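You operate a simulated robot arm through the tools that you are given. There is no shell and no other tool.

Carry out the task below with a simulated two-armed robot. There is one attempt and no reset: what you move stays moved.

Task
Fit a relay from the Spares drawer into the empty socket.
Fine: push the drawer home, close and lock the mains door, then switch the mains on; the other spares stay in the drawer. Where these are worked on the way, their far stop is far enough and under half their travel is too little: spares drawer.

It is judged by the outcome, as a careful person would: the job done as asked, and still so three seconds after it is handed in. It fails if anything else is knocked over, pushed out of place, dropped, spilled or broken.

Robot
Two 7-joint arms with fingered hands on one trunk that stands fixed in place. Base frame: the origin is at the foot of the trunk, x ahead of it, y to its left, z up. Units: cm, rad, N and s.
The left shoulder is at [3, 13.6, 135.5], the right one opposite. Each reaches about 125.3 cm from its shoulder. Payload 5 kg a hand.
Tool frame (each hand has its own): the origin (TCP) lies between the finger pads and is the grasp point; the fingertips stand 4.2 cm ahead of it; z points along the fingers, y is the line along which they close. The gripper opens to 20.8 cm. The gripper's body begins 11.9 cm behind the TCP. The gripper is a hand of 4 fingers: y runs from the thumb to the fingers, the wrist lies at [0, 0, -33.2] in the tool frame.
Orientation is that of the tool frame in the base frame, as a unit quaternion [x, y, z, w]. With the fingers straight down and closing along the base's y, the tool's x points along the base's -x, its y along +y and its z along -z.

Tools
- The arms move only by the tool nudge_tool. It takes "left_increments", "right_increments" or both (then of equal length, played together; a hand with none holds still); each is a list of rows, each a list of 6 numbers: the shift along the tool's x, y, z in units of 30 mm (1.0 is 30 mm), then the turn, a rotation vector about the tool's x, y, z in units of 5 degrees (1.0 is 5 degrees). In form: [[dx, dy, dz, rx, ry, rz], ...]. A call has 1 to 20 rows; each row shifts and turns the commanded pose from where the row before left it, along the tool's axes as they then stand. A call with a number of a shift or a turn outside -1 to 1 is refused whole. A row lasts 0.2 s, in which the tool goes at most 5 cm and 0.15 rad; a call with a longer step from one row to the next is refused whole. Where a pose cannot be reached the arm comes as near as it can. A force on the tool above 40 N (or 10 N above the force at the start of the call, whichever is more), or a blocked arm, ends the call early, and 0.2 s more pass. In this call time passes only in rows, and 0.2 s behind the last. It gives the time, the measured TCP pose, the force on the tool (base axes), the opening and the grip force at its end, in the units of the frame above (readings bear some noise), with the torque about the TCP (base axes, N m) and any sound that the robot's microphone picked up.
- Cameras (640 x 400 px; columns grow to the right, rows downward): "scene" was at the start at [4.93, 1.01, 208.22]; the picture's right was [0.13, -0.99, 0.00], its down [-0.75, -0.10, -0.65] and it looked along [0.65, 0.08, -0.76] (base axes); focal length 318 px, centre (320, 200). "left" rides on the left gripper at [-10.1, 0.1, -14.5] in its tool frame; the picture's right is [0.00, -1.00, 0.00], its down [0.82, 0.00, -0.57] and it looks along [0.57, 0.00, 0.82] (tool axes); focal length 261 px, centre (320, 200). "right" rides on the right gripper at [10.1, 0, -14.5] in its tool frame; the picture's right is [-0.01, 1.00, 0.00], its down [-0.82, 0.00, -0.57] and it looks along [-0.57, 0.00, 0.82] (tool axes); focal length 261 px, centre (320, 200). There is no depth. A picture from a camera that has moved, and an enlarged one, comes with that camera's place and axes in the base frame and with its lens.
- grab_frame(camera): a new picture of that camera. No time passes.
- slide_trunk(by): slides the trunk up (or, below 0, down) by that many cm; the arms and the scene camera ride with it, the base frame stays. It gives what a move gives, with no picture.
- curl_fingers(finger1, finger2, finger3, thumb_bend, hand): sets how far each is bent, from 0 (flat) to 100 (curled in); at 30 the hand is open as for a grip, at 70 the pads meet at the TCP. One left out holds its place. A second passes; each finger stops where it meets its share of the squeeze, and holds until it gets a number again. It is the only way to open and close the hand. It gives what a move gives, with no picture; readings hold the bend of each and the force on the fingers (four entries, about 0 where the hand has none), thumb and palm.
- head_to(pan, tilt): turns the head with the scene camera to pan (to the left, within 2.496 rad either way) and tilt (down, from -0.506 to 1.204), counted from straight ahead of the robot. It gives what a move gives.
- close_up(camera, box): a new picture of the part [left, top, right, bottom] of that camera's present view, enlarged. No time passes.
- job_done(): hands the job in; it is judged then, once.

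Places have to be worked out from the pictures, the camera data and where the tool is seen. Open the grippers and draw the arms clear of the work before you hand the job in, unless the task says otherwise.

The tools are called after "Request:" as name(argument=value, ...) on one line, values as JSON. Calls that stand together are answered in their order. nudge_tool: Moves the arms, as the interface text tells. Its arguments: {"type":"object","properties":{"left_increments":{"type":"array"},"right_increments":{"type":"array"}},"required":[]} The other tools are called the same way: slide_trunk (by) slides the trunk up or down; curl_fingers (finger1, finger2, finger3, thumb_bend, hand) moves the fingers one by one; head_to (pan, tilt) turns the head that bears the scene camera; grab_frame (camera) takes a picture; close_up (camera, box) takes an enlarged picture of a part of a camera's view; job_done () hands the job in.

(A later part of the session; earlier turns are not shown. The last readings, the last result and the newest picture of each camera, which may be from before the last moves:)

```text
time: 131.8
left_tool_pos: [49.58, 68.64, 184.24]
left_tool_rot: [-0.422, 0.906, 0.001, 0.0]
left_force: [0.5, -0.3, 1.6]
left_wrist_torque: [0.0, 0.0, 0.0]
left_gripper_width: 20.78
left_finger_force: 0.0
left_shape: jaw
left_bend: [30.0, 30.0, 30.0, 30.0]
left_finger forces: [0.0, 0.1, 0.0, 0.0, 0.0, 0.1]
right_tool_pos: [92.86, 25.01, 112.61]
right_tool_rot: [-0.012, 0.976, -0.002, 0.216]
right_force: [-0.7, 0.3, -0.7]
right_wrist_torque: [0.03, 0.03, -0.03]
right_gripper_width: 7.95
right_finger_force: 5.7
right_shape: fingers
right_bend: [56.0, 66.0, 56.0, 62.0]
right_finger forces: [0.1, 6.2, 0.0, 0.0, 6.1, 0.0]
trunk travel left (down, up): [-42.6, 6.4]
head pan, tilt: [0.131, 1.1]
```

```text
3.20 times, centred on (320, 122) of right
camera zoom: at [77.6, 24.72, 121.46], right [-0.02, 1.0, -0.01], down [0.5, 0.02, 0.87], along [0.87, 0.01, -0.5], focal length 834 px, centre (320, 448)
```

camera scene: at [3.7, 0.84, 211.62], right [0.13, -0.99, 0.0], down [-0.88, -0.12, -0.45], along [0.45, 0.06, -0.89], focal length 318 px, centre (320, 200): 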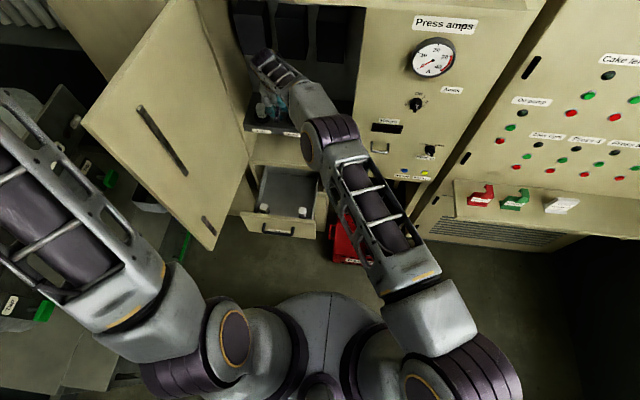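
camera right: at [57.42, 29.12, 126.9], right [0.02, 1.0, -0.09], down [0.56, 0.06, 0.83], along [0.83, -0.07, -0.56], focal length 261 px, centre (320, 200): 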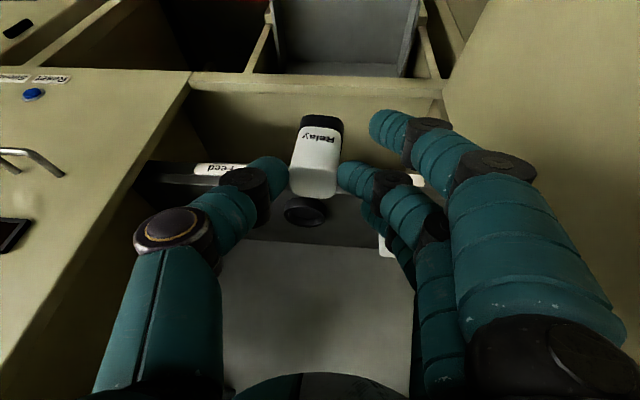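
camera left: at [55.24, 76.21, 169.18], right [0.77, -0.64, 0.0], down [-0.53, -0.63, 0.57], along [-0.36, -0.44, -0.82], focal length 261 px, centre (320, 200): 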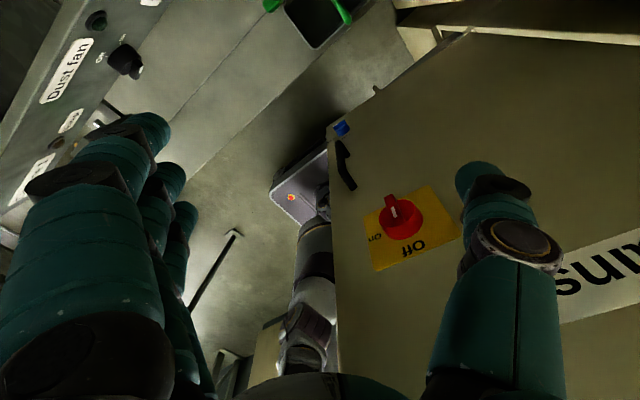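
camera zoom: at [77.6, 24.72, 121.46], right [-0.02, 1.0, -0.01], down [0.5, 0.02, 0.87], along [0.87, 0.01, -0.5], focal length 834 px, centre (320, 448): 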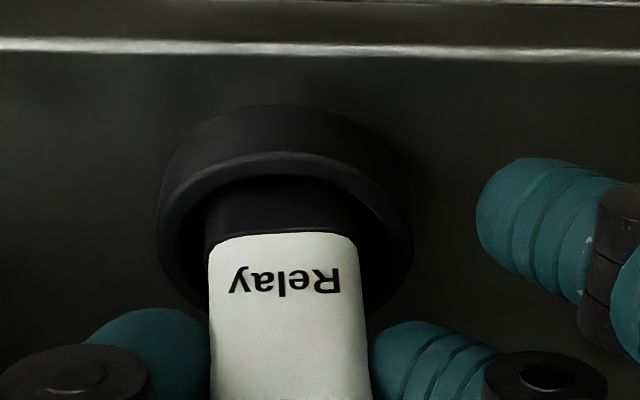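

The base is now inside the ring (its lower edge hidden by the front rim) with no contact force. I continue lowering.

Request:
nudge_tool(right_increments=[[0.047, 0.0014, 0.1, 0, 0, 0], [0.047, 0.0014, 0.1, 0, 0, 0]])

Request:
close_up(camera="right", box=[220, 60, 420, 185])

```text
time: 132.4
left_tool_pos: [49.5, 68.53, 184.43]
left_tool_rot: [-0.423, 0.906, 0.0, 0.0]
left_force: [0.0, -1.1, -0.8]
left_wrist_torque: [0.06, -0.04, 0.02]
left_gripper_width: 20.79
left_finger_force: 0.0
left_shape: jaw
left_bend: [30.0, 30.0, 30.0, 30.0]
left_finger forces: [0.0, 0.0, 0.1, 0.1, 0.1, 0.1]
right_tool_pos: [92.9, 24.99, 112.09]
right_tool_rot: [-0.012, 0.976, -0.003, 0.218]
right_force: [0.0, -0.1, 0.8]
right_wrist_torque: [0.04, -0.16, -0.04]
right_gripper_width: 7.96
right_finger_force: 5.3
right_shape: fingers
right_bend: [56.0, 66.0, 56.0, 62.0]
right_finger forces: [0.1, 5.4, 0.0, 0.0, 5.7, 0.0]
trunk travel left (down, up): [-42.6, 6.4]
head pan, tilt: [0.131, 1.1]
```

```text
3.20 times, centred on (320, 122) of right
camera zoom: at [77.62, 24.63, 120.86], right [-0.02, 1.0, -0.01], down [0.5, 0.02, 0.87], along [0.87, 0.01, -0.5], focal length 834 px, centre (320, 448)
```

zoom: 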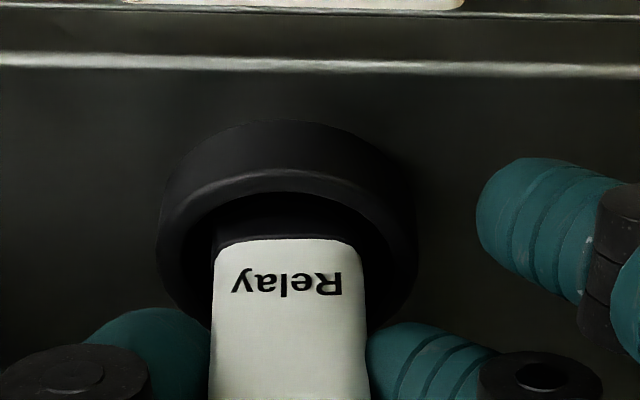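

Even deeper and still centred; force is only starting to change. Another small step down.

Request:
nudge_tool(right_increments=[[0.047, 0.0014, 0.1, 0, 0, 0]])

Request:
close_up(camera="right", box=[220, 60, 420, 185])

```text
time: 132.8
left_tool_pos: [49.36, 68.52, 184.52]
left_tool_rot: [-0.423, 0.906, 0.0, 0.001]
left_force: [0.3, -0.1, 0.1]
left_wrist_torque: [0.02, -0.05, -0.01]
left_gripper_width: 20.77
left_finger_force: 0.1
left_shape: jaw
left_bend: [30.0, 30.0, 30.0, 30.0]
left_finger forces: [0.0, 0.0, 0.0, 0.0, 0.0, 0.1]
right_tool_pos: [92.83, 24.9, 111.85]
right_tool_rot: [-0.012, 0.976, -0.003, 0.218]
right_force: [-1.1, -2.8, 6.9]
right_wrist_torque: [-0.1, -0.12, -0.08]
right_gripper_width: 8.0
right_finger_force: 6.8
right_shape: fingers
right_bend: [56.0, 67.0, 56.0, 62.0]
right_finger forces: [0.0, 5.9, 0.0, 0.0, 8.2, 0.0]
trunk travel left (down, up): [-42.6, 6.4]
head pan, tilt: [0.131, 1.1]
```

```text
3.20 times, centred on (320, 122) of right
camera zoom: at [77.63, 24.59, 120.67], right [-0.02, 1.0, -0.01], down [0.5, 0.02, 0.87], along [0.87, 0.01, -0.5], focal length 834 px, centre (320, 448)
```

zoom: 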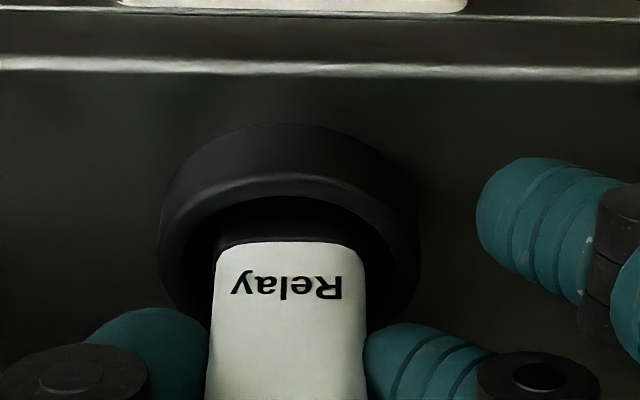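

White lower edge at z≈106.25 — same as the neighbouring seated relays — and 7 N floor contact: it is seated. I open the middle finger, then the thumb.

Request:
curl_fingers(hand="right", finger2=57)

Request:
curl_fingers(hand="right", thumb_bend=57)

Request:
close_up(camera="right", box=[220, 60, 420, 185])

```text
time: 133.8
left_tool_pos: [49.47, 68.66, 184.33]
left_tool_rot: [-0.423, 0.906, 0.001, 0.0]
left_force: [0.0, -0.1, -0.2]
left_wrist_torque: [0.01, 0.03, -0.04]
left_gripper_width: 20.8
left_finger_force: 0.2
left_shape: jaw
left_bend: [30.0, 30.0, 30.0, 30.0]
left_finger forces: [0.0, 0.0, 0.0, 0.0, 0.1, 0.0]
right_tool_pos: [92.91, 24.94, 111.81]
right_tool_rot: [-0.011, 0.976, -0.003, 0.217]
right_force: [-0.9, -4.3, 1.6]
right_wrist_torque: [-0.17, 0.02, -0.11]
right_gripper_width: 7.62
right_finger_force: 1.2
right_shape: fingers
right_bend: [56.0, 56.0, 56.0, 63.0]
right_finger forces: [0.1, 0.1, 0.0, 0.1, 3.9, 0.0]
trunk travel left (down, up): [-42.6, 6.4]
head pan, tilt: [0.131, 1.1]
```

```text
time: 134.8
left_tool_pos: [49.42, 68.54, 184.33]
left_tool_rot: [-0.423, 0.906, 0.001, 0.001]
left_force: [0.5, 0.1, 0.2]
left_wrist_torque: [-0.02, -0.05, 0.03]
left_gripper_width: 20.77
left_finger_force: 0.1
left_shape: jaw
left_bend: [30.0, 30.0, 30.0, 30.0]
left_finger forces: [0.0, 0.1, 0.1, 0.1, 0.0, 0.1]
right_tool_pos: [92.96, 24.83, 111.71]
right_tool_rot: [-0.012, 0.976, -0.003, 0.218]
right_force: [-1.1, -0.9, -0.8]
right_wrist_torque: [0.02, -0.01, -0.02]
right_gripper_width: 8.97
right_finger_force: 0.0
right_shape: fingers
right_bend: [56.0, 56.0, 56.0, 56.0]
right_finger forces: [0.0, 0.0, 0.0, 0.1, 0.0, 0.0]
trunk travel left (down, up): [-42.6, 6.4]
head pan, tilt: [0.131, 1.1]
```

```text
3.20 times, centred on (320, 122) of right
camera zoom: at [77.64, 24.65, 120.55], right [-0.02, 1.0, -0.01], down [0.5, 0.02, 0.87], along [0.87, 0.01, -0.5], focal length 834 px, centre (320, 448)
```

zoom: 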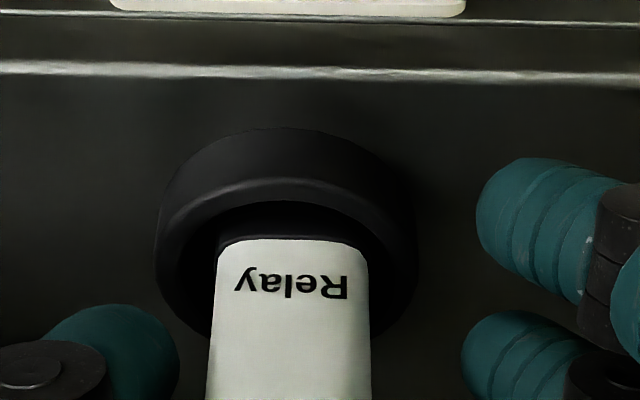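

The relay stands free in the socket. I withdraw the hand straight up and then back out of the recess.

Request:
nudge_tool(right_increments=[[-0.124, -0.004, -0.264, 0, 0, 0], [-0.247, -0.0075, -0.528, 0, 0, 0], [-0.247, -0.0075, -0.528, 0, 0, 0], [-0.247, -0.0075, -0.528, 0, 0, 0], [-0.124, -0.004, -0.264, 0, 0, 0], [0.5, 0, -0.234, 0, 0, 0], [0.906, 0, -0.424, 0, 0, 0], [0.906, 0, -0.424, 0, 0, 0], [0.906, 0, -0.424, 0, 0, 0], [0.906, 0, -0.424, 0, 0, 0]])

Request:
grab_frame(camera="right")

Request:
close_up(camera="right", box=[220, 130, 420, 255])

Request:
grab_frame(camera="scene")

```text
time: 137.0
left_tool_pos: [49.35, 68.69, 184.53]
left_tool_rot: [-0.423, 0.906, 0.0, 0.002]
left_force: [-1.9, 0.4, 0.0]
left_wrist_torque: [-0.05, -0.14, -0.04]
left_gripper_width: 20.77
left_finger_force: 0.0
left_shape: jaw
left_bend: [30.0, 30.0, 30.0, 30.0]
left_finger forces: [0.0, 0.1, 0.0, 0.1, 0.0, 0.0]
right_tool_pos: [79.16, 24.73, 118.63]
right_tool_rot: [-0.011, 0.976, -0.003, 0.217]
right_force: [0.6, -0.2, 1.4]
right_wrist_torque: [0.04, 0.01, 0.03]
right_gripper_width: 8.95
right_finger_force: 0.0
right_shape: fingers
right_bend: [56.0, 56.0, 56.0, 56.0]
right_finger forces: [0.0, 0.0, 0.0, 0.0, 0.0, 0.0]
trunk travel left (down, up): [-42.6, 6.4]
head pan, tilt: [0.131, 1.1]
```

```text
taken
camera right: at [63.9, 24.42, 127.45], right [-0.02, 1.0, -0.01], down [0.5, 0.02, 0.87], along [0.87, 0.01, -0.5], focal length 261 px, centre (320, 200)
```

right: 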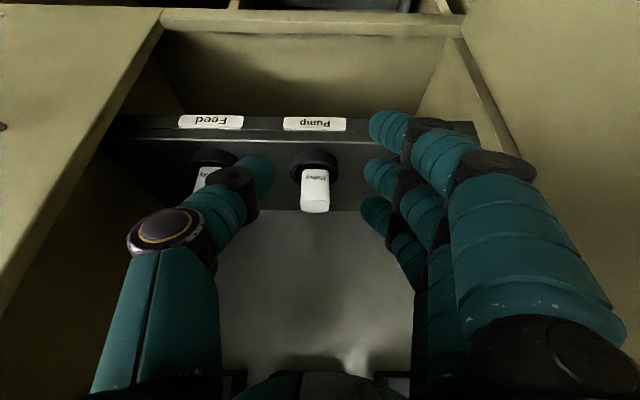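

```text
3.20 times, centred on (320, 192) of right
camera zoom: at [63.9, 24.42, 127.45], right [-0.02, 1.0, -0.01], down [0.5, 0.02, 0.87], along [0.87, 0.01, -0.5], focal length 834 px, centre (320, 224)
```

zoom: 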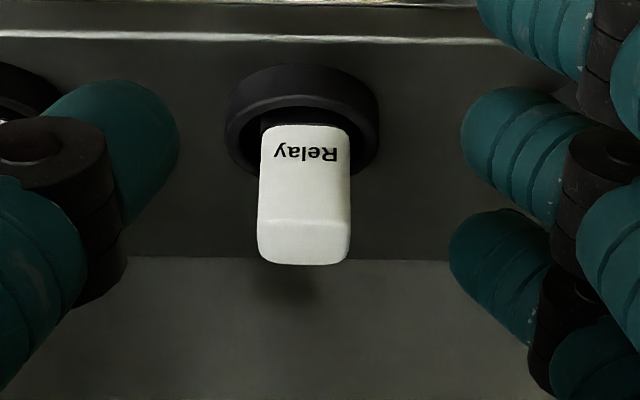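

```text
taken
camera scene: at [3.28, 0.91, 211.64], right [0.13, -0.99, 0.0], down [-0.88, -0.12, -0.45], along [0.45, 0.06, -0.89], focal length 318 px, centre (320, 200)
```

scene: 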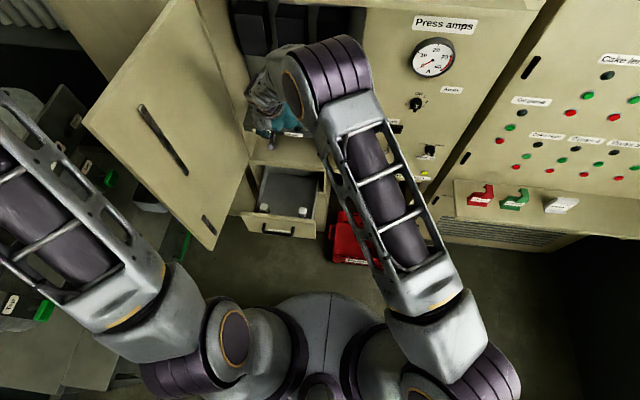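

The new relay stands upright in the Pump socket. I back the hand further out and re-check all three relays from a wider view.

Request:
nudge_tool(right_increments=[[0.905, 0.1, -0.424, 0, 0, 0], [0.905, 0.1, -0.424, 0, 0, 0], [0.905, 0.1, -0.424, 0, 0, 0], [0.905, 0.1, -0.424, 0, 0, 0], [0.905, 0.1, -0.424, 0, 0, 0], [0.905, 0.1, -0.424, 0, 0, 0], [0.905, 0.1, -0.424, 0, 0, 0], [0.905, 0.1, -0.424, 0, 0, 0], [0.905, 0.1, -0.424, 0, 0, 0], [0, 0, 0, 0, -1, 0], [0, 0, 0, 0, -1, 0], [0, 0, 0, 0, -1, 0], [0, 0, 0, 0, -1, 0], [0, 0, 0, 0, -1, 0], [0, 0, 0, 0, -1, 0], [0, 0, 0, 0, -1, 0]])

Request:
grab_frame(camera="right")

Request:
close_up(camera="right", box=[220, 120, 440, 258])

```text
time: 139.7
left_tool_pos: [49.62, 68.62, 184.24]
left_tool_rot: [-0.423, 0.906, 0.001, -0.001]
left_force: [-0.5, -1.2, 0.4]
left_wrist_torque: [0.03, 0.02, -0.03]
left_gripper_width: 20.78
left_finger_force: 0.1
left_shape: jaw
left_bend: [30.0, 30.0, 30.0, 30.0]
left_finger forces: [0.0, 0.0, 0.0, 0.1, 0.0, 0.0]
right_tool_pos: [58.56, 23.17, 123.32]
right_tool_rot: [0.107, 0.944, 0.048, 0.309]
right_force: [0.1, -0.5, -0.1]
right_wrist_torque: [0.03, -0.01, -0.02]
right_gripper_width: 9.02
right_finger_force: 0.2
right_shape: fingers
right_bend: [56.0, 56.0, 56.0, 56.0]
right_finger forces: [0.0, 0.0, 0.1, 0.0, 0.1, 0.0]
trunk travel left (down, up): [-42.6, 6.4]
head pan, tilt: [0.131, 1.1]
stopped in row 13 (right hand): the arm was blocked; the commanded pose is now the measured one
```

```text
taken
camera right: at [42.09, 25.06, 129.15], right [0.17, 0.97, 0.16], down [0.31, -0.21, 0.93], along [0.94, -0.11, -0.33], focal length 261 px, centre (320, 200)
```

right: 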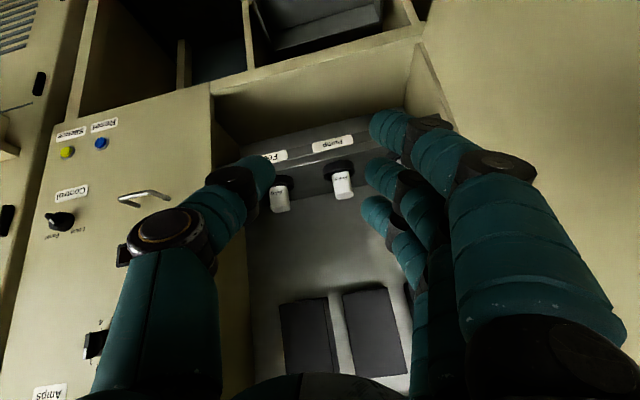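

```text
2.90 times, centred on (330, 189) of right
camera zoom: at [42.09, 25.06, 129.15], right [0.17, 0.97, 0.16], down [0.31, -0.21, 0.93], along [0.94, -0.11, -0.33], focal length 756 px, centre (291, 232)
```

zoom: 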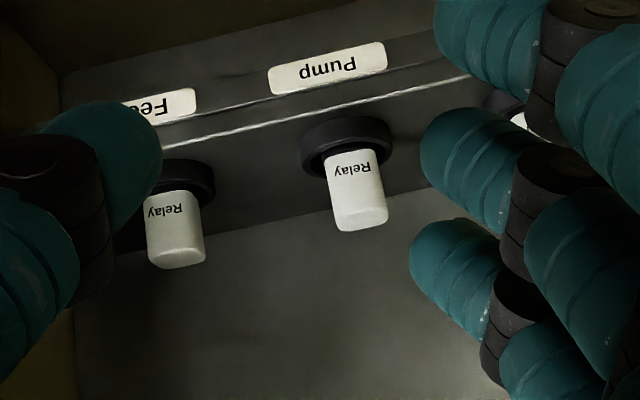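

The new relay matches its Feed neighbour in height and seat. The arm reported "blocked" during the rotation, so I check the scene.

Request:
grab_frame(camera="scene")

Request:
grab_frame(camera="left")

```text
taken
camera scene: at [3.58, 0.73, 211.64], right [0.13, -0.99, 0.0], down [-0.88, -0.12, -0.45], along [0.45, 0.06, -0.89], focal length 318 px, centre (320, 200)
```

scene: 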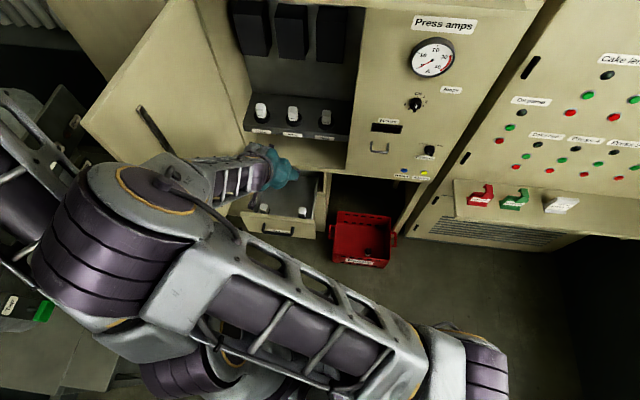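

```text
taken
camera left: at [55.98, 76.23, 198.85], right [0.77, -0.64, 0.0], down [-0.52, -0.63, 0.57], along [-0.37, -0.44, -0.82], focal length 261 px, centre (320, 200)
```

left: 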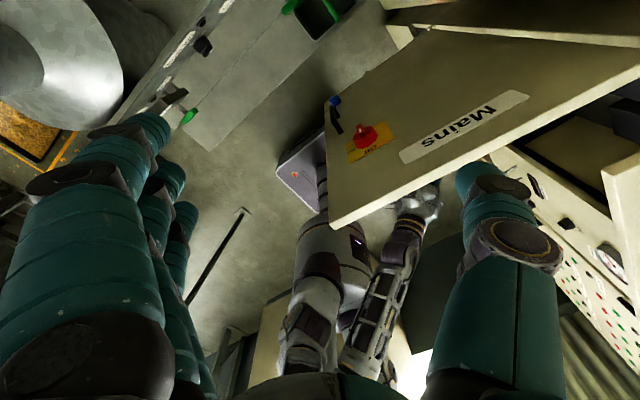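

All three relays are seated. The right elbow, however, swung left and is touching the left arm. I reverse the last rotation in small steps and watch the elbow.

Request:
nudge_tool(right_increments=[[0, 0, 0, 0, 1, 0], [0, 0, 0, 0, 1, 0], [0, 0, 0, 0, 1, 0]])

Request:
grab_frame(camera="scene")

```text
time: 140.5
left_tool_pos: [49.59, 68.69, 184.31]
left_tool_rot: [-0.423, 0.906, 0.001, 0.0]
left_force: [0.1, -1.5, -0.4]
left_wrist_torque: [0.1, 0.13, 0.02]
left_gripper_width: 20.78
left_finger_force: 0.0
left_shape: jaw
left_bend: [30.0, 30.0, 30.0, 30.0]
left_finger forces: [0.0, 0.0, 0.0, 0.0, 0.0, 0.1]
right_tool_pos: [58.53, 23.25, 123.2]
right_tool_rot: [0.097, 0.976, 0.063, 0.182]
right_force: [0.2, -0.4, -0.4]
right_wrist_torque: [-0.02, -0.03, 0.0]
right_gripper_width: 9.0
right_finger_force: 0.1
right_shape: fingers
right_bend: [56.0, 56.0, 56.0, 56.0]
right_finger forces: [0.0, 0.0, 0.1, 0.0, 0.0, 0.1]
trunk travel left (down, up): [-42.6, 6.4]
head pan, tilt: [0.131, 1.1]
```

```text
taken
camera scene: at [3.57, 0.76, 211.63], right [0.13, -0.99, 0.0], down [-0.88, -0.12, -0.45], along [0.45, 0.06, -0.89], focal length 318 px, centre (320, 200)
```

scene: 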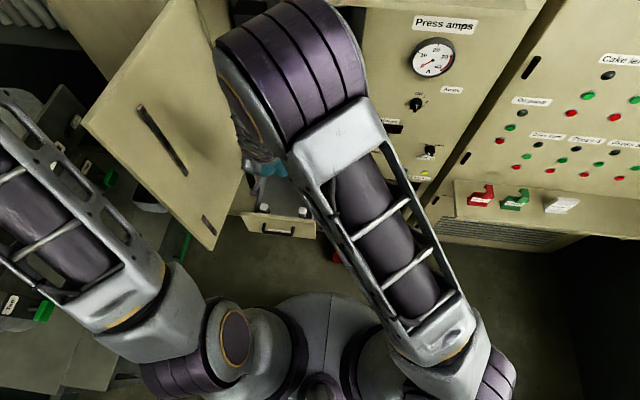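

The elbow is back in front. I lower the trunk 30 cm first (the configuration where the handle work went well), then straighten the hand's yaw and roll.

Request:
slide_trunk(by=-29)

Request:
nudge_tool(right_increments=[[0, 0, 0, 0, 0, -1], [0, 0, 0, 0, 0, -1], [0, 0, 0, 1, 0, 0], [0, 0, 0, 0.8, 0, 0]])

Request:
grab_frame(camera="scene")

Request:
grab_frame(camera="right")

```text
time: 143.4
left_tool_pos: [49.44, 68.69, 155.5]
left_tool_rot: [-0.423, 0.906, 0.0, 0.0]
left_force: [0.2, -0.2, 0.7]
left_wrist_torque: [0.02, -0.01, -0.01]
left_gripper_width: 20.79
left_finger_force: 0.2
left_shape: jaw
left_bend: [30.0, 30.0, 30.0, 30.0]
left_finger forces: [0.1, 0.0, 0.0, 0.1, 0.0, 0.0]
right_tool_pos: [58.53, 23.08, 94.29]
right_tool_rot: [0.099, 0.976, 0.062, 0.184]
right_force: [-0.1, -1.0, -0.8]
right_wrist_torque: [-0.01, 0.0, 0.03]
right_gripper_width: 9.01
right_finger_force: 0.0
right_shape: fingers
right_bend: [56.0, 56.0, 56.0, 56.0]
right_finger forces: [0.0, 0.0, 0.0, 0.0, 0.0, 0.0]
trunk travel left (down, up): [-13.6, 35.4]
head pan, tilt: [0.131, 1.1]
```

```text
time: 144.4
left_tool_pos: [49.52, 68.71, 155.29]
left_tool_rot: [-0.423, 0.906, 0.0, 0.0]
left_force: [-0.1, -1.0, -0.2]
left_wrist_torque: [0.02, 0.0, 0.02]
left_gripper_width: 20.77
left_finger_force: 0.1
left_shape: jaw
left_bend: [30.0, 30.0, 30.0, 30.0]
left_finger forces: [0.0, 0.1, 0.0, 0.1, 0.0, 0.0]
right_tool_pos: [58.55, 23.22, 94.38]
right_tool_rot: [0.027, 0.982, -0.031, 0.186]
right_force: [0.4, -0.1, 1.2]
right_wrist_torque: [0.0, -0.02, 0.0]
right_gripper_width: 8.99
right_finger_force: 0.1
right_shape: fingers
right_bend: [56.0, 56.0, 56.0, 56.0]
right_finger forces: [0.1, 0.1, 0.0, 0.0, 0.0, 0.1]
trunk travel left (down, up): [-13.6, 35.4]
head pan, tilt: [0.131, 1.1]
```

```text
taken
camera scene: at [3.5, 0.83, 182.64], right [0.13, -0.99, 0.0], down [-0.88, -0.12, -0.45], along [0.45, 0.06, -0.89], focal length 318 px, centre (320, 200)
```

scene: 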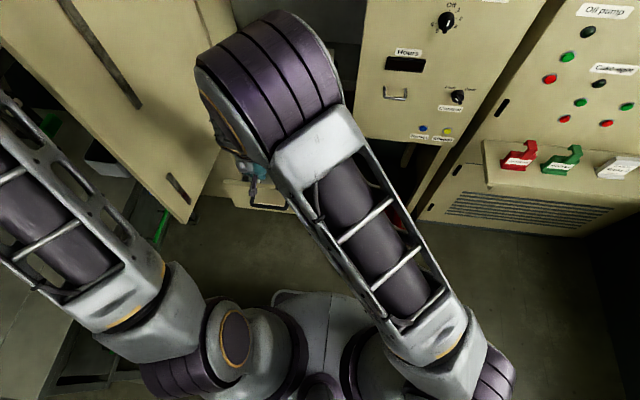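

```text
taken
camera right: at [43.9, 24.6, 104.0], right [0.07, 1.0, -0.05], down [0.55, 0.0, 0.83], along [0.83, -0.09, -0.55], focal length 261 px, centre (320, 200)
```

right: 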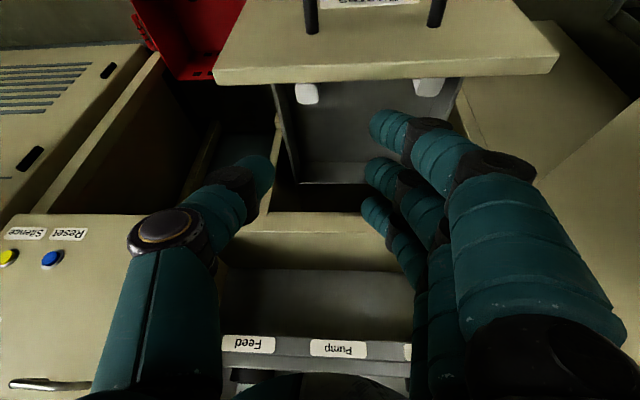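

I close the hand to a fingertip cluster and, keeping this tilt, bring it in front of the open drawer's front panel (above the handle).

Request:
curl_fingers(hand="right", finger1=70, finger2=70, finger3=70, thumb_bend=70)

Request:
nudge_tool(right_increments=[[0.676, 0.353, -0.286, 0, 0, 0], [0.676, 0.353, -0.286, 0, 0, 0], [0.676, 0.353, -0.286, 0, 0, 0], [0.676, 0.353, -0.286, 0, 0, 0]])

Request:
grab_frame(camera="scene")

Request:
grab_frame(camera="right")

```text
time: 145.4
left_tool_pos: [49.48, 68.6, 155.38]
left_tool_rot: [-0.424, 0.906, 0.0, 0.001]
left_force: [0.5, 0.4, 0.6]
left_wrist_torque: [0.02, 0.0, -0.02]
left_gripper_width: 20.8
left_finger_force: 0.0
left_shape: jaw
left_bend: [30.0, 30.0, 30.0, 30.0]
left_finger forces: [0.0, 0.0, 0.1, 0.0, 0.0, 0.1]
right_tool_pos: [58.46, 23.1, 94.24]
right_tool_rot: [0.028, 0.982, -0.031, 0.186]
right_force: [-0.4, -0.5, 0.8]
right_wrist_torque: [-0.06, -0.01, -0.01]
right_gripper_width: 3.2
right_finger_force: 0.1
right_shape: fingers
right_bend: [70.0, 70.0, 70.0, 70.0]
right_finger forces: [0.0, 0.0, 0.1, 0.0, 0.1, 0.0]
trunk travel left (down, up): [-13.6, 35.4]
head pan, tilt: [0.131, 1.1]
```

```text
time: 146.4
left_tool_pos: [49.42, 68.73, 155.41]
left_tool_rot: [-0.424, 0.906, 0.0, 0.0]
left_force: [-0.9, 1.0, 0.2]
left_wrist_torque: [-0.08, -0.09, 0.0]
left_gripper_width: 20.8
left_finger_force: 0.1
left_shape: jaw
left_bend: [30.0, 30.0, 30.0, 30.0]
left_finger forces: [0.0, 0.0, 0.1, 0.1, 0.0, 0.0]
right_tool_pos: [50.16, 27.86, 94.21]
right_tool_rot: [0.028, 0.982, -0.031, 0.186]
right_force: [0.5, -0.7, -0.2]
right_wrist_torque: [0.01, 0.0, 0.0]
right_gripper_width: 3.22
right_finger_force: 0.0
right_shape: fingers
right_bend: [70.0, 70.0, 70.0, 70.0]
right_finger forces: [0.1, 0.1, 0.1, 0.0, 0.0, 0.1]
trunk travel left (down, up): [-13.6, 35.4]
head pan, tilt: [0.131, 1.1]
```

```text
taken
camera scene: at [3.39, 0.87, 182.64], right [0.13, -0.99, 0.0], down [-0.88, -0.12, -0.45], along [0.45, 0.06, -0.89], focal length 318 px, centre (320, 200)
```

scene: 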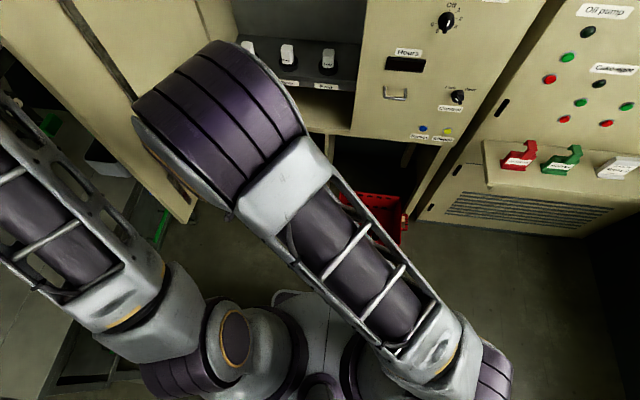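

```text
taken
camera right: at [35.52, 29.31, 104.03], right [0.07, 1.0, -0.05], down [0.55, 0.0, 0.83], along [0.83, -0.09, -0.55], focal length 261 px, centre (320, 200)
```

right: 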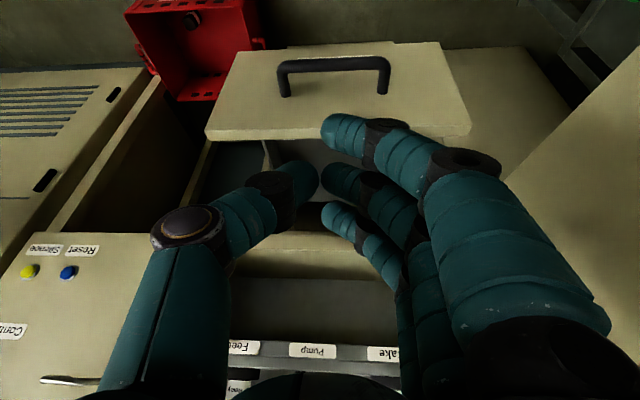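

Relays all stand seated. To keep the elbow where it is, I lower the remaining height with the trunk (13 cm).

Request:
slide_trunk(by=-13)

Request:
grab_frame(camera="right")

Request:
grab_frame(camera="scene")

```text
time: 148.0
left_tool_pos: [49.43, 68.51, 142.34]
left_tool_rot: [-0.423, 0.906, 0.0, 0.0]
left_force: [0.6, -0.4, 0.4]
left_wrist_torque: [0.04, -0.01, 0.0]
left_gripper_width: 20.81
left_finger_force: 0.0
left_shape: jaw
left_bend: [30.0, 30.0, 30.0, 30.0]
left_finger forces: [0.0, 0.1, 0.0, 0.0, 0.0, 0.1]
right_tool_pos: [50.2, 27.73, 81.31]
right_tool_rot: [0.028, 0.981, -0.031, 0.187]
right_force: [0.1, -0.1, 0.6]
right_wrist_torque: [0.01, 0.02, 0.03]
right_gripper_width: 3.17
right_finger_force: 0.0
right_shape: fingers
right_bend: [70.0, 70.0, 70.0, 70.0]
right_finger forces: [0.0, 0.0, 0.0, 0.0, 0.0, 0.0]
trunk travel left (down, up): [-0.6, 48.4]
head pan, tilt: [0.131, 1.1]
```

```text
taken
camera right: at [35.58, 29.28, 91.07], right [0.07, 1.0, -0.05], down [0.55, 0.0, 0.83], along [0.83, -0.09, -0.55], focal length 261 px, centre (320, 200)
```

right: 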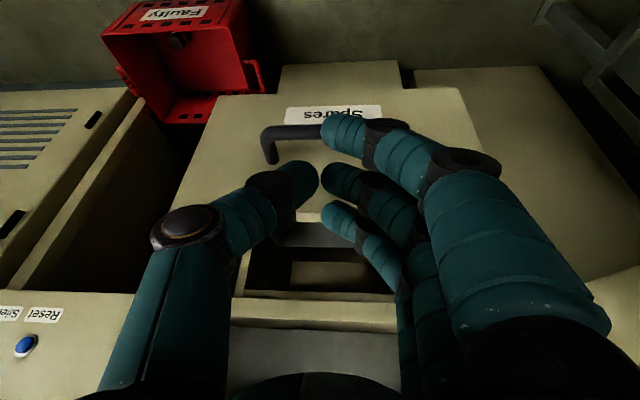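

```text
taken
camera scene: at [3.46, 0.8, 169.66], right [0.13, -0.99, 0.0], down [-0.88, -0.12, -0.45], along [0.45, 0.06, -0.89], focal length 318 px, centre (320, 200)
```

scene: 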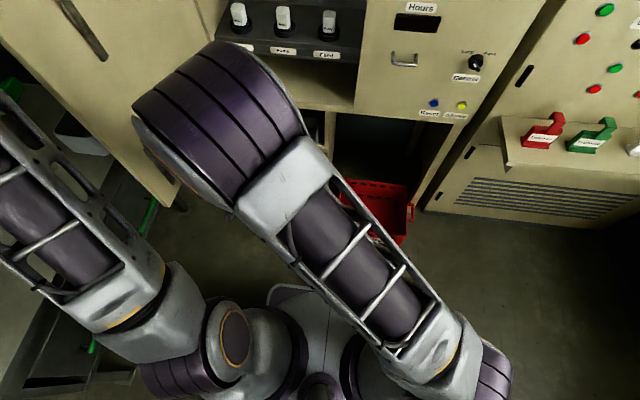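

Hand is in front of the panel, above the handle. I drop 3.5 cm and start pushing forward in 1.5–2 cm steps.

Request:
nudge_tool(right_increments=[[0.214, 0.03, 0.543, 0, 0, 0], [0.214, 0.03, 0.543, 0, 0, 0], [-0.465, 0.032, 0.182, 0, 0, 0], [-0.465, 0.032, 0.182, 0, 0, 0], [-0.465, 0.032, 0.182, 0, 0, 0], [-0.465, 0.032, 0.182, 0, 0, 0]])

Request:
grab_frame(camera="right")

```text
time: 149.4
left_tool_pos: [49.5, 68.66, 142.3]
left_tool_rot: [-0.424, 0.906, 0.0, 0.0]
left_force: [0.8, -0.4, -0.1]
left_wrist_torque: [0.02, 0.01, -0.02]
left_gripper_width: 20.79
left_finger_force: 0.1
left_shape: jaw
left_bend: [30.0, 30.0, 30.0, 30.0]
left_finger forces: [0.0, 0.0, 0.0, 0.0, 0.0, 0.0]
right_tool_pos: [56.19, 27.72, 77.64]
right_tool_rot: [0.028, 0.982, -0.031, 0.186]
right_force: [-0.4, -0.6, -0.3]
right_wrist_torque: [0.0, -0.03, 0.02]
right_gripper_width: 3.19
right_finger_force: 0.1
right_shape: fingers
right_bend: [70.0, 70.0, 70.0, 70.0]
right_finger forces: [0.0, 0.1, 0.1, 0.0, 0.0, 0.0]
trunk travel left (down, up): [-0.6, 48.4]
head pan, tilt: [0.131, 1.1]
```

```text
taken
camera right: at [41.61, 29.11, 87.46], right [0.07, 1.0, -0.05], down [0.55, 0.0, 0.83], along [0.83, -0.09, -0.55], focal length 261 px, centre (320, 200)
```

right: 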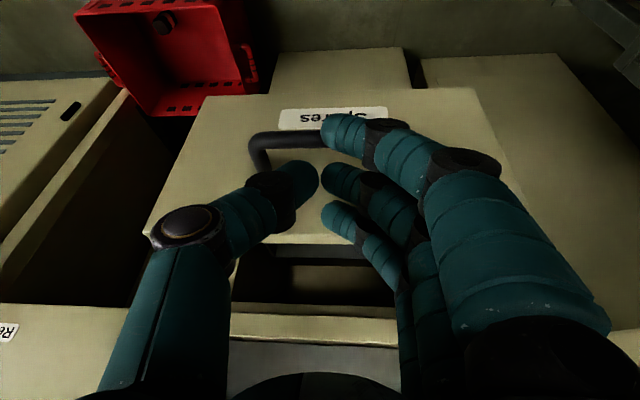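

No contact yet; I continue forward in 1 cm steps watching for contact.

Request:
nudge_tool(right_increments=[[-0.31, 0.021, 0.121, 0, 0, 0], [-0.31, 0.021, 0.121, 0, 0, 0], [-0.31, 0.021, 0.121, 0, 0, 0]])

Request:
grab_frame(camera="right")

```text
time: 150.2
left_tool_pos: [49.55, 68.76, 142.18]
left_tool_rot: [-0.423, 0.906, 0.001, -0.001]
left_force: [0.7, 0.0, 0.4]
left_wrist_torque: [0.0, 0.09, 0.0]
left_gripper_width: 20.79
left_finger_force: 0.1
left_shape: jaw
left_bend: [30.0, 30.0, 30.0, 30.0]
left_finger forces: [0.0, 0.0, 0.0, 0.1, 0.0, 0.0]
right_tool_pos: [59.39, 27.57, 77.69]
right_tool_rot: [0.029, 0.982, -0.032, 0.186]
right_force: [0.4, -0.3, -0.6]
right_wrist_torque: [0.01, 0.01, 0.0]
right_gripper_width: 3.19
right_finger_force: 0.0
right_shape: fingers
right_bend: [70.0, 70.0, 70.0, 70.0]
right_finger forces: [0.0, 0.0, 0.1, 0.1, 0.0, 0.0]
trunk travel left (down, up): [-0.6, 48.4]
head pan, tilt: [0.131, 1.1]
```

```text
taken
camera right: at [44.75, 29.14, 87.46], right [0.07, 1.0, -0.05], down [0.55, 0.0, 0.83], along [0.83, -0.09, -0.55], focal length 261 px, centre (320, 200)
```

right: 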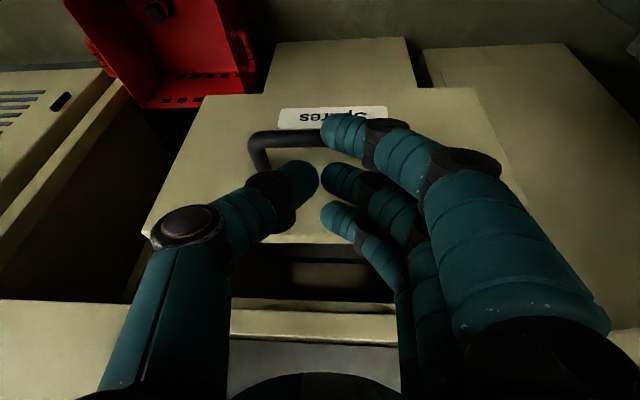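

The drawer is moving with the hand (nearly no force). I keep pushing.

Request:
nudge_tool(right_increments=[[-0.465, 0.032, 0.182, 0, 0, 0], [-0.465, 0.032, 0.182, 0, 0, 0], [-0.465, 0.032, 0.182, 0, 0, 0], [-0.465, 0.032, 0.182, 0, 0, 0], [-0.465, 0.032, 0.182, 0, 0, 0], [-0.465, 0.032, 0.182, 0, 0, 0], [-0.465, 0.032, 0.182, 0, 0, 0], [-0.465, 0.032, 0.182, 0, 0, 0], [-0.465, 0.032, 0.182, 0, 0, 0], [-0.465, 0.032, 0.182, 0, 0, 0]])

Request:
grab_frame(camera="right")

Request:
grab_frame(camera="scene")

```text
time: 152.4
left_tool_pos: [49.57, 68.74, 142.31]
left_tool_rot: [-0.424, 0.906, 0.001, -0.001]
left_force: [-0.1, 0.2, 0.6]
left_wrist_torque: [0.01, 0.06, -0.01]
left_gripper_width: 20.8
left_finger_force: 0.1
left_shape: jaw
left_bend: [30.0, 30.0, 30.0, 30.0]
left_finger forces: [0.0, 0.0, 0.1, 0.1, 0.1, 0.0]
right_tool_pos: [74.3, 27.76, 77.73]
right_tool_rot: [0.028, 0.982, -0.032, 0.185]
right_force: [-0.6, 0.3, 0.4]
right_wrist_torque: [0.02, 0.0, 0.0]
right_gripper_width: 3.19
right_finger_force: 0.1
right_shape: fingers
right_bend: [70.0, 70.0, 70.0, 70.0]
right_finger forces: [0.0, 0.0, 0.0, 0.0, 0.0, 0.1]
trunk travel left (down, up): [-0.6, 48.4]
head pan, tilt: [0.131, 1.1]
```

```text
taken
camera right: at [59.75, 29.24, 87.48], right [0.07, 1.0, -0.05], down [0.55, 0.0, 0.83], along [0.83, -0.09, -0.55], focal length 261 px, centre (320, 200)
```

right: 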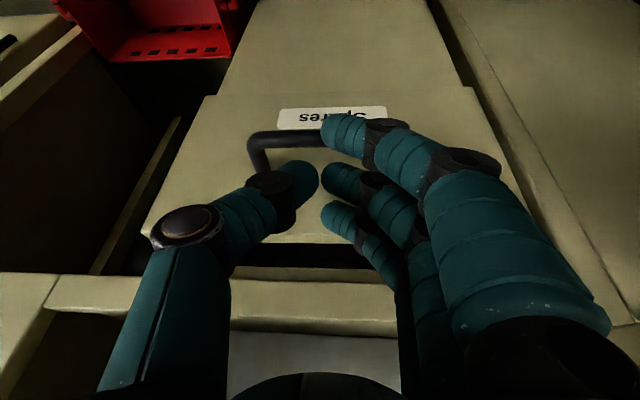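

```text
taken
camera scene: at [3.55, 0.82, 169.63], right [0.13, -0.99, 0.0], down [-0.88, -0.12, -0.45], along [0.45, 0.06, -0.89], focal length 318 px, centre (320, 200)
```

scene: 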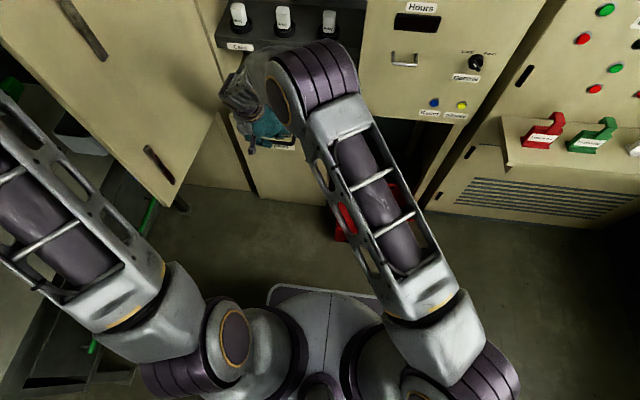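

About 15 cm closed; a small gap to the cabinet lip remains. I continue with smaller steps.

Request:
nudge_tool(right_increments=[[-0.31, 0.021, 0.121, 0, 0, 0], [-0.31, 0.021, 0.121, 0, 0, 0], [-0.31, 0.021, 0.121, 0, 0, 0], [-0.31, 0.021, 0.121, 0, 0, 0], [-0.31, 0.021, 0.121, 0, 0, 0]])

Request:
grab_frame(camera="right")

```text
time: 153.6
left_tool_pos: [49.42, 68.68, 142.18]
left_tool_rot: [-0.424, 0.906, 0.0, 0.0]
left_force: [0.7, 0.0, 0.9]
left_wrist_torque: [-0.01, -0.06, 0.02]
left_gripper_width: 20.77
left_finger_force: 0.1
left_shape: jaw
left_bend: [30.0, 30.0, 30.0, 30.0]
left_finger forces: [0.0, 0.0, 0.1, 0.1, 0.0, 0.0]
right_tool_pos: [79.21, 27.79, 77.83]
right_tool_rot: [0.028, 0.982, -0.031, 0.185]
right_force: [-3.8, 0.5, -0.3]
right_wrist_torque: [0.01, 0.09, 0.06]
right_gripper_width: 3.21
right_finger_force: 1.9
right_shape: fingers
right_bend: [70.0, 70.0, 70.0, 70.0]
right_finger forces: [0.1, 0.1, 4.0, 0.0, 0.0, 0.0]
trunk travel left (down, up): [-0.6, 48.4]
head pan, tilt: [0.131, 1.1]
```

```text
taken
camera right: at [64.64, 29.28, 87.54], right [0.07, 1.0, -0.05], down [0.55, 0.0, 0.83], along [0.83, -0.09, -0.55], focal length 261 px, centre (320, 200)
```

right: 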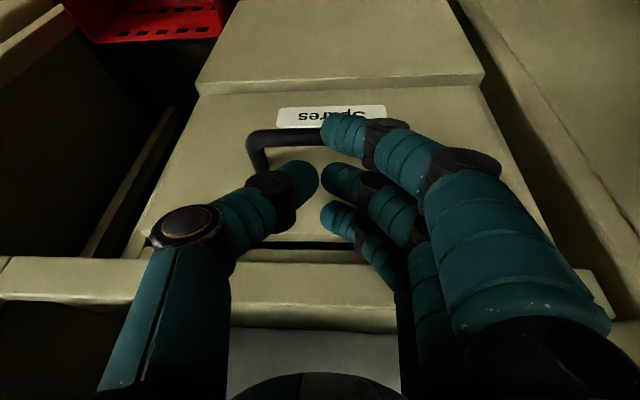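

The drawer front looks flush with its frame and force begins to build (3.8 N). I press 0.6 cm more to be sure it is home.

Request:
nudge_tool(right_increments=[[-0.093, 0.006, 0.036, 0, 0, 0], [-0.093, 0.006, 0.036, 0, 0, 0]])

Request:
close_up(camera="right", box=[120, 40, 520, 290])

```text
time: 154.2
left_tool_pos: [49.18, 68.79, 142.33]
left_tool_rot: [-0.424, 0.906, 0.001, 0.0]
left_force: [0.0, -0.1, 0.7]
left_wrist_torque: [0.03, -0.01, -0.01]
left_gripper_width: 20.8
left_finger_force: 0.0
left_shape: jaw
left_bend: [30.0, 30.0, 30.0, 30.0]
left_finger forces: [0.1, 0.0, 0.0, 0.1, 0.1, 0.0]
right_tool_pos: [79.32, 28.05, 77.57]
right_tool_rot: [0.026, 0.982, -0.032, 0.185]
right_force: [-36.6, 6.0, 0.7]
right_wrist_torque: [0.15, 0.78, 0.39]
right_gripper_width: 3.21
right_finger_force: 17.6
right_shape: fingers
right_bend: [70.0, 70.0, 71.0, 70.0]
right_finger forces: [0.1, 0.1, 36.4, 0.0, 0.0, 0.0]
trunk travel left (down, up): [-0.6, 48.4]
head pan, tilt: [0.131, 1.1]
```

```text
1.60 times, centred on (320, 165) of right
camera zoom: at [64.78, 29.46, 87.46], right [0.07, 1.0, -0.05], down [0.56, 0.0, 0.83], along [0.83, -0.09, -0.56], focal length 417 px, centre (320, 256)
```

zoom: 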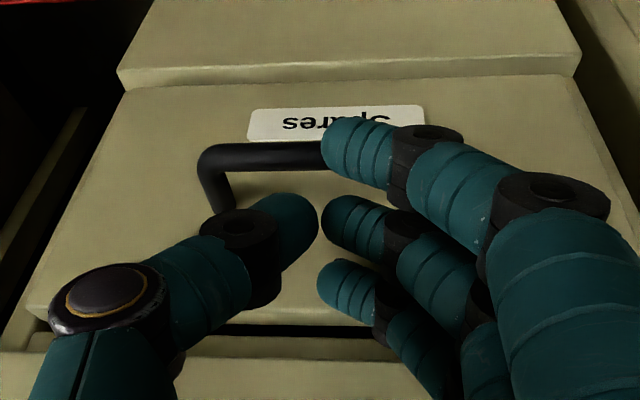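

Drawer is home (solid 37 N stop). I back off and move the right hand away to the right, out of the door's swing.

Request:
nudge_tool(right_increments=[[0.31, -0.021, -0.121, 0, 0, 0], [0.62, -0.043, -0.243, 0, 0, 0], [0.62, -0.043, -0.243, 0, 0, 0], [0.62, -0.043, -0.243, 0, 0, 0], [0.62, -0.043, -0.243, 0, 0, 0], [0.62, -0.043, -0.243, 0, 0, 0]])

Request:
grab_frame(camera="right")

Request:
grab_frame(camera="scene")

```text
time: 155.6
left_tool_pos: [49.44, 68.68, 142.32]
left_tool_rot: [-0.423, 0.906, 0.0, 0.0]
left_force: [0.0, -0.1, -0.3]
left_wrist_torque: [-0.01, -0.04, 0.05]
left_gripper_width: 20.8
left_finger_force: 0.1
left_shape: jaw
left_bend: [30.0, 30.0, 30.0, 30.0]
left_finger forces: [0.0, 0.1, 0.1, 0.0, 0.0, 0.0]
right_tool_pos: [69.1, 27.87, 77.69]
right_tool_rot: [0.028, 0.981, -0.032, 0.187]
right_force: [0.2, -1.2, -0.2]
right_wrist_torque: [-0.03, 0.05, -0.01]
right_gripper_width: 3.21
right_finger_force: 0.0
right_shape: fingers
right_bend: [70.0, 70.0, 70.0, 70.0]
right_finger forces: [0.1, 0.0, 0.1, 0.1, 0.0, 0.0]
trunk travel left (down, up): [-0.6, 48.4]
head pan, tilt: [0.131, 1.1]
```

```text
taken
camera right: at [54.45, 29.33, 87.46], right [0.07, 1.0, -0.05], down [0.55, 0.0, 0.83], along [0.83, -0.09, -0.55], focal length 261 px, centre (320, 200)
```

right: 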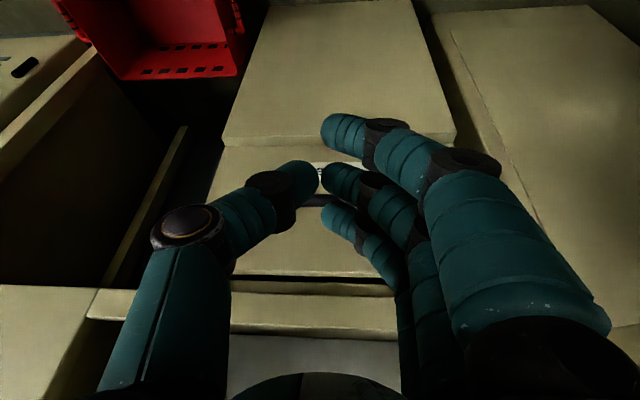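

```text
taken
camera scene: at [3.45, 0.83, 169.64], right [0.13, -0.99, 0.0], down [-0.88, -0.12, -0.45], along [0.45, 0.06, -0.89], focal length 318 px, centre (320, 200)
```

scene: 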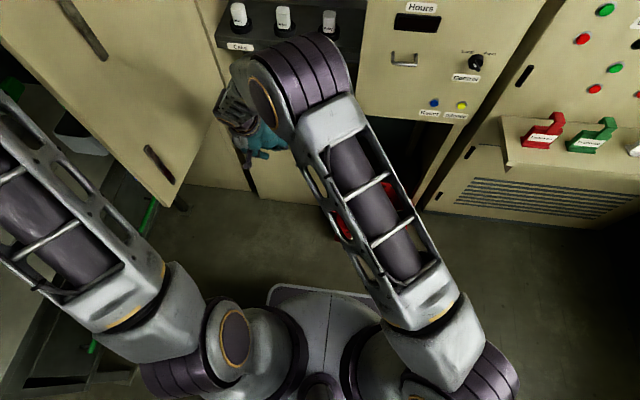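

Drawer stays home. I now move the right hand well to the right, clear of the door swing.

Request:
nudge_tool(right_increments=[[0.261, -0.931, -0.392, 0, 0, 0], [0.261, -0.931, -0.392, 0, 0, 0], [0.261, -0.931, -0.392, 0, 0, 0], [0.261, -0.931, -0.392, 0, 0, 0], [0.261, -0.931, -0.392, 0, 0, 0], [0.261, -0.931, -0.392, 0, 0, 0], [0.261, -0.931, -0.392, 0, 0, 0], [0.261, -0.931, -0.392, 0, 0, 0], [0.261, -0.931, -0.392, 0, 0, 0], [0.261, -0.931, -0.392, 0, 0, 0], [0.261, -0.931, -0.392, 0, 0, 0], [0.261, -0.931, -0.392, 0, 0, 0], [0.261, -0.931, -0.392, 0, 0, 0], [0.261, -0.931, -0.392, 0, 0, 0], [0.261, -0.931, -0.392, 0, 0, 0], [0.261, -0.931, -0.392, 0, 0, 0], [0.261, -0.931, -0.392, 0, 0, 0], [0.261, -0.931, -0.392, 0, 0, 0]])

Request:
grab_frame(camera="scene")

Request:
grab_frame(camera="left")

```text
time: 159.4
left_tool_pos: [49.45, 68.43, 142.29]
left_tool_rot: [-0.424, 0.906, 0.0, 0.001]
left_force: [-0.4, -0.6, 0.8]
left_wrist_torque: [0.13, -0.01, 0.01]
left_gripper_width: 20.79
left_finger_force: 0.0
left_shape: jaw
left_bend: [30.0, 30.0, 30.0, 30.0]
left_finger forces: [0.0, 0.0, 0.0, 0.1, 0.1, 0.0]
right_tool_pos: [47.76, -19.9, 95.6]
right_tool_rot: [0.028, 0.982, -0.03, 0.184]
right_force: [0.5, -0.6, -0.2]
right_wrist_torque: [0.1, -0.01, 0.03]
right_gripper_width: 3.19
right_finger_force: 0.0
right_shape: fingers
right_bend: [70.0, 70.0, 70.0, 70.0]
right_finger forces: [0.0, 0.1, 0.1, 0.0, 0.1, 0.0]
right hand out of reach, approached as far as the arm can: row 16, 17, 18
trunk travel left (down, up): [-0.6, 48.4]
head pan, tilt: [0.131, 1.1]
```

```text
taken
camera scene: at [3.44, 0.63, 169.64], right [0.13, -0.99, 0.0], down [-0.88, -0.12, -0.45], along [0.45, 0.06, -0.89], focal length 318 px, centre (320, 200)
```

scene: 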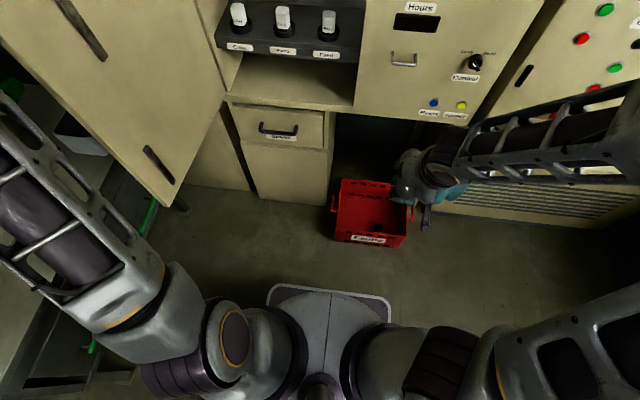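

```text
taken
camera left: at [55.77, 76.16, 157.0], right [0.77, -0.64, 0.0], down [-0.52, -0.63, 0.57], along [-0.36, -0.44, -0.82], focal length 261 px, centre (320, 200)
```

left: 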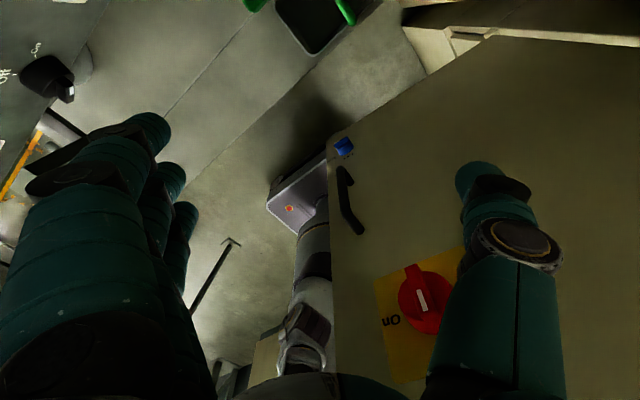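

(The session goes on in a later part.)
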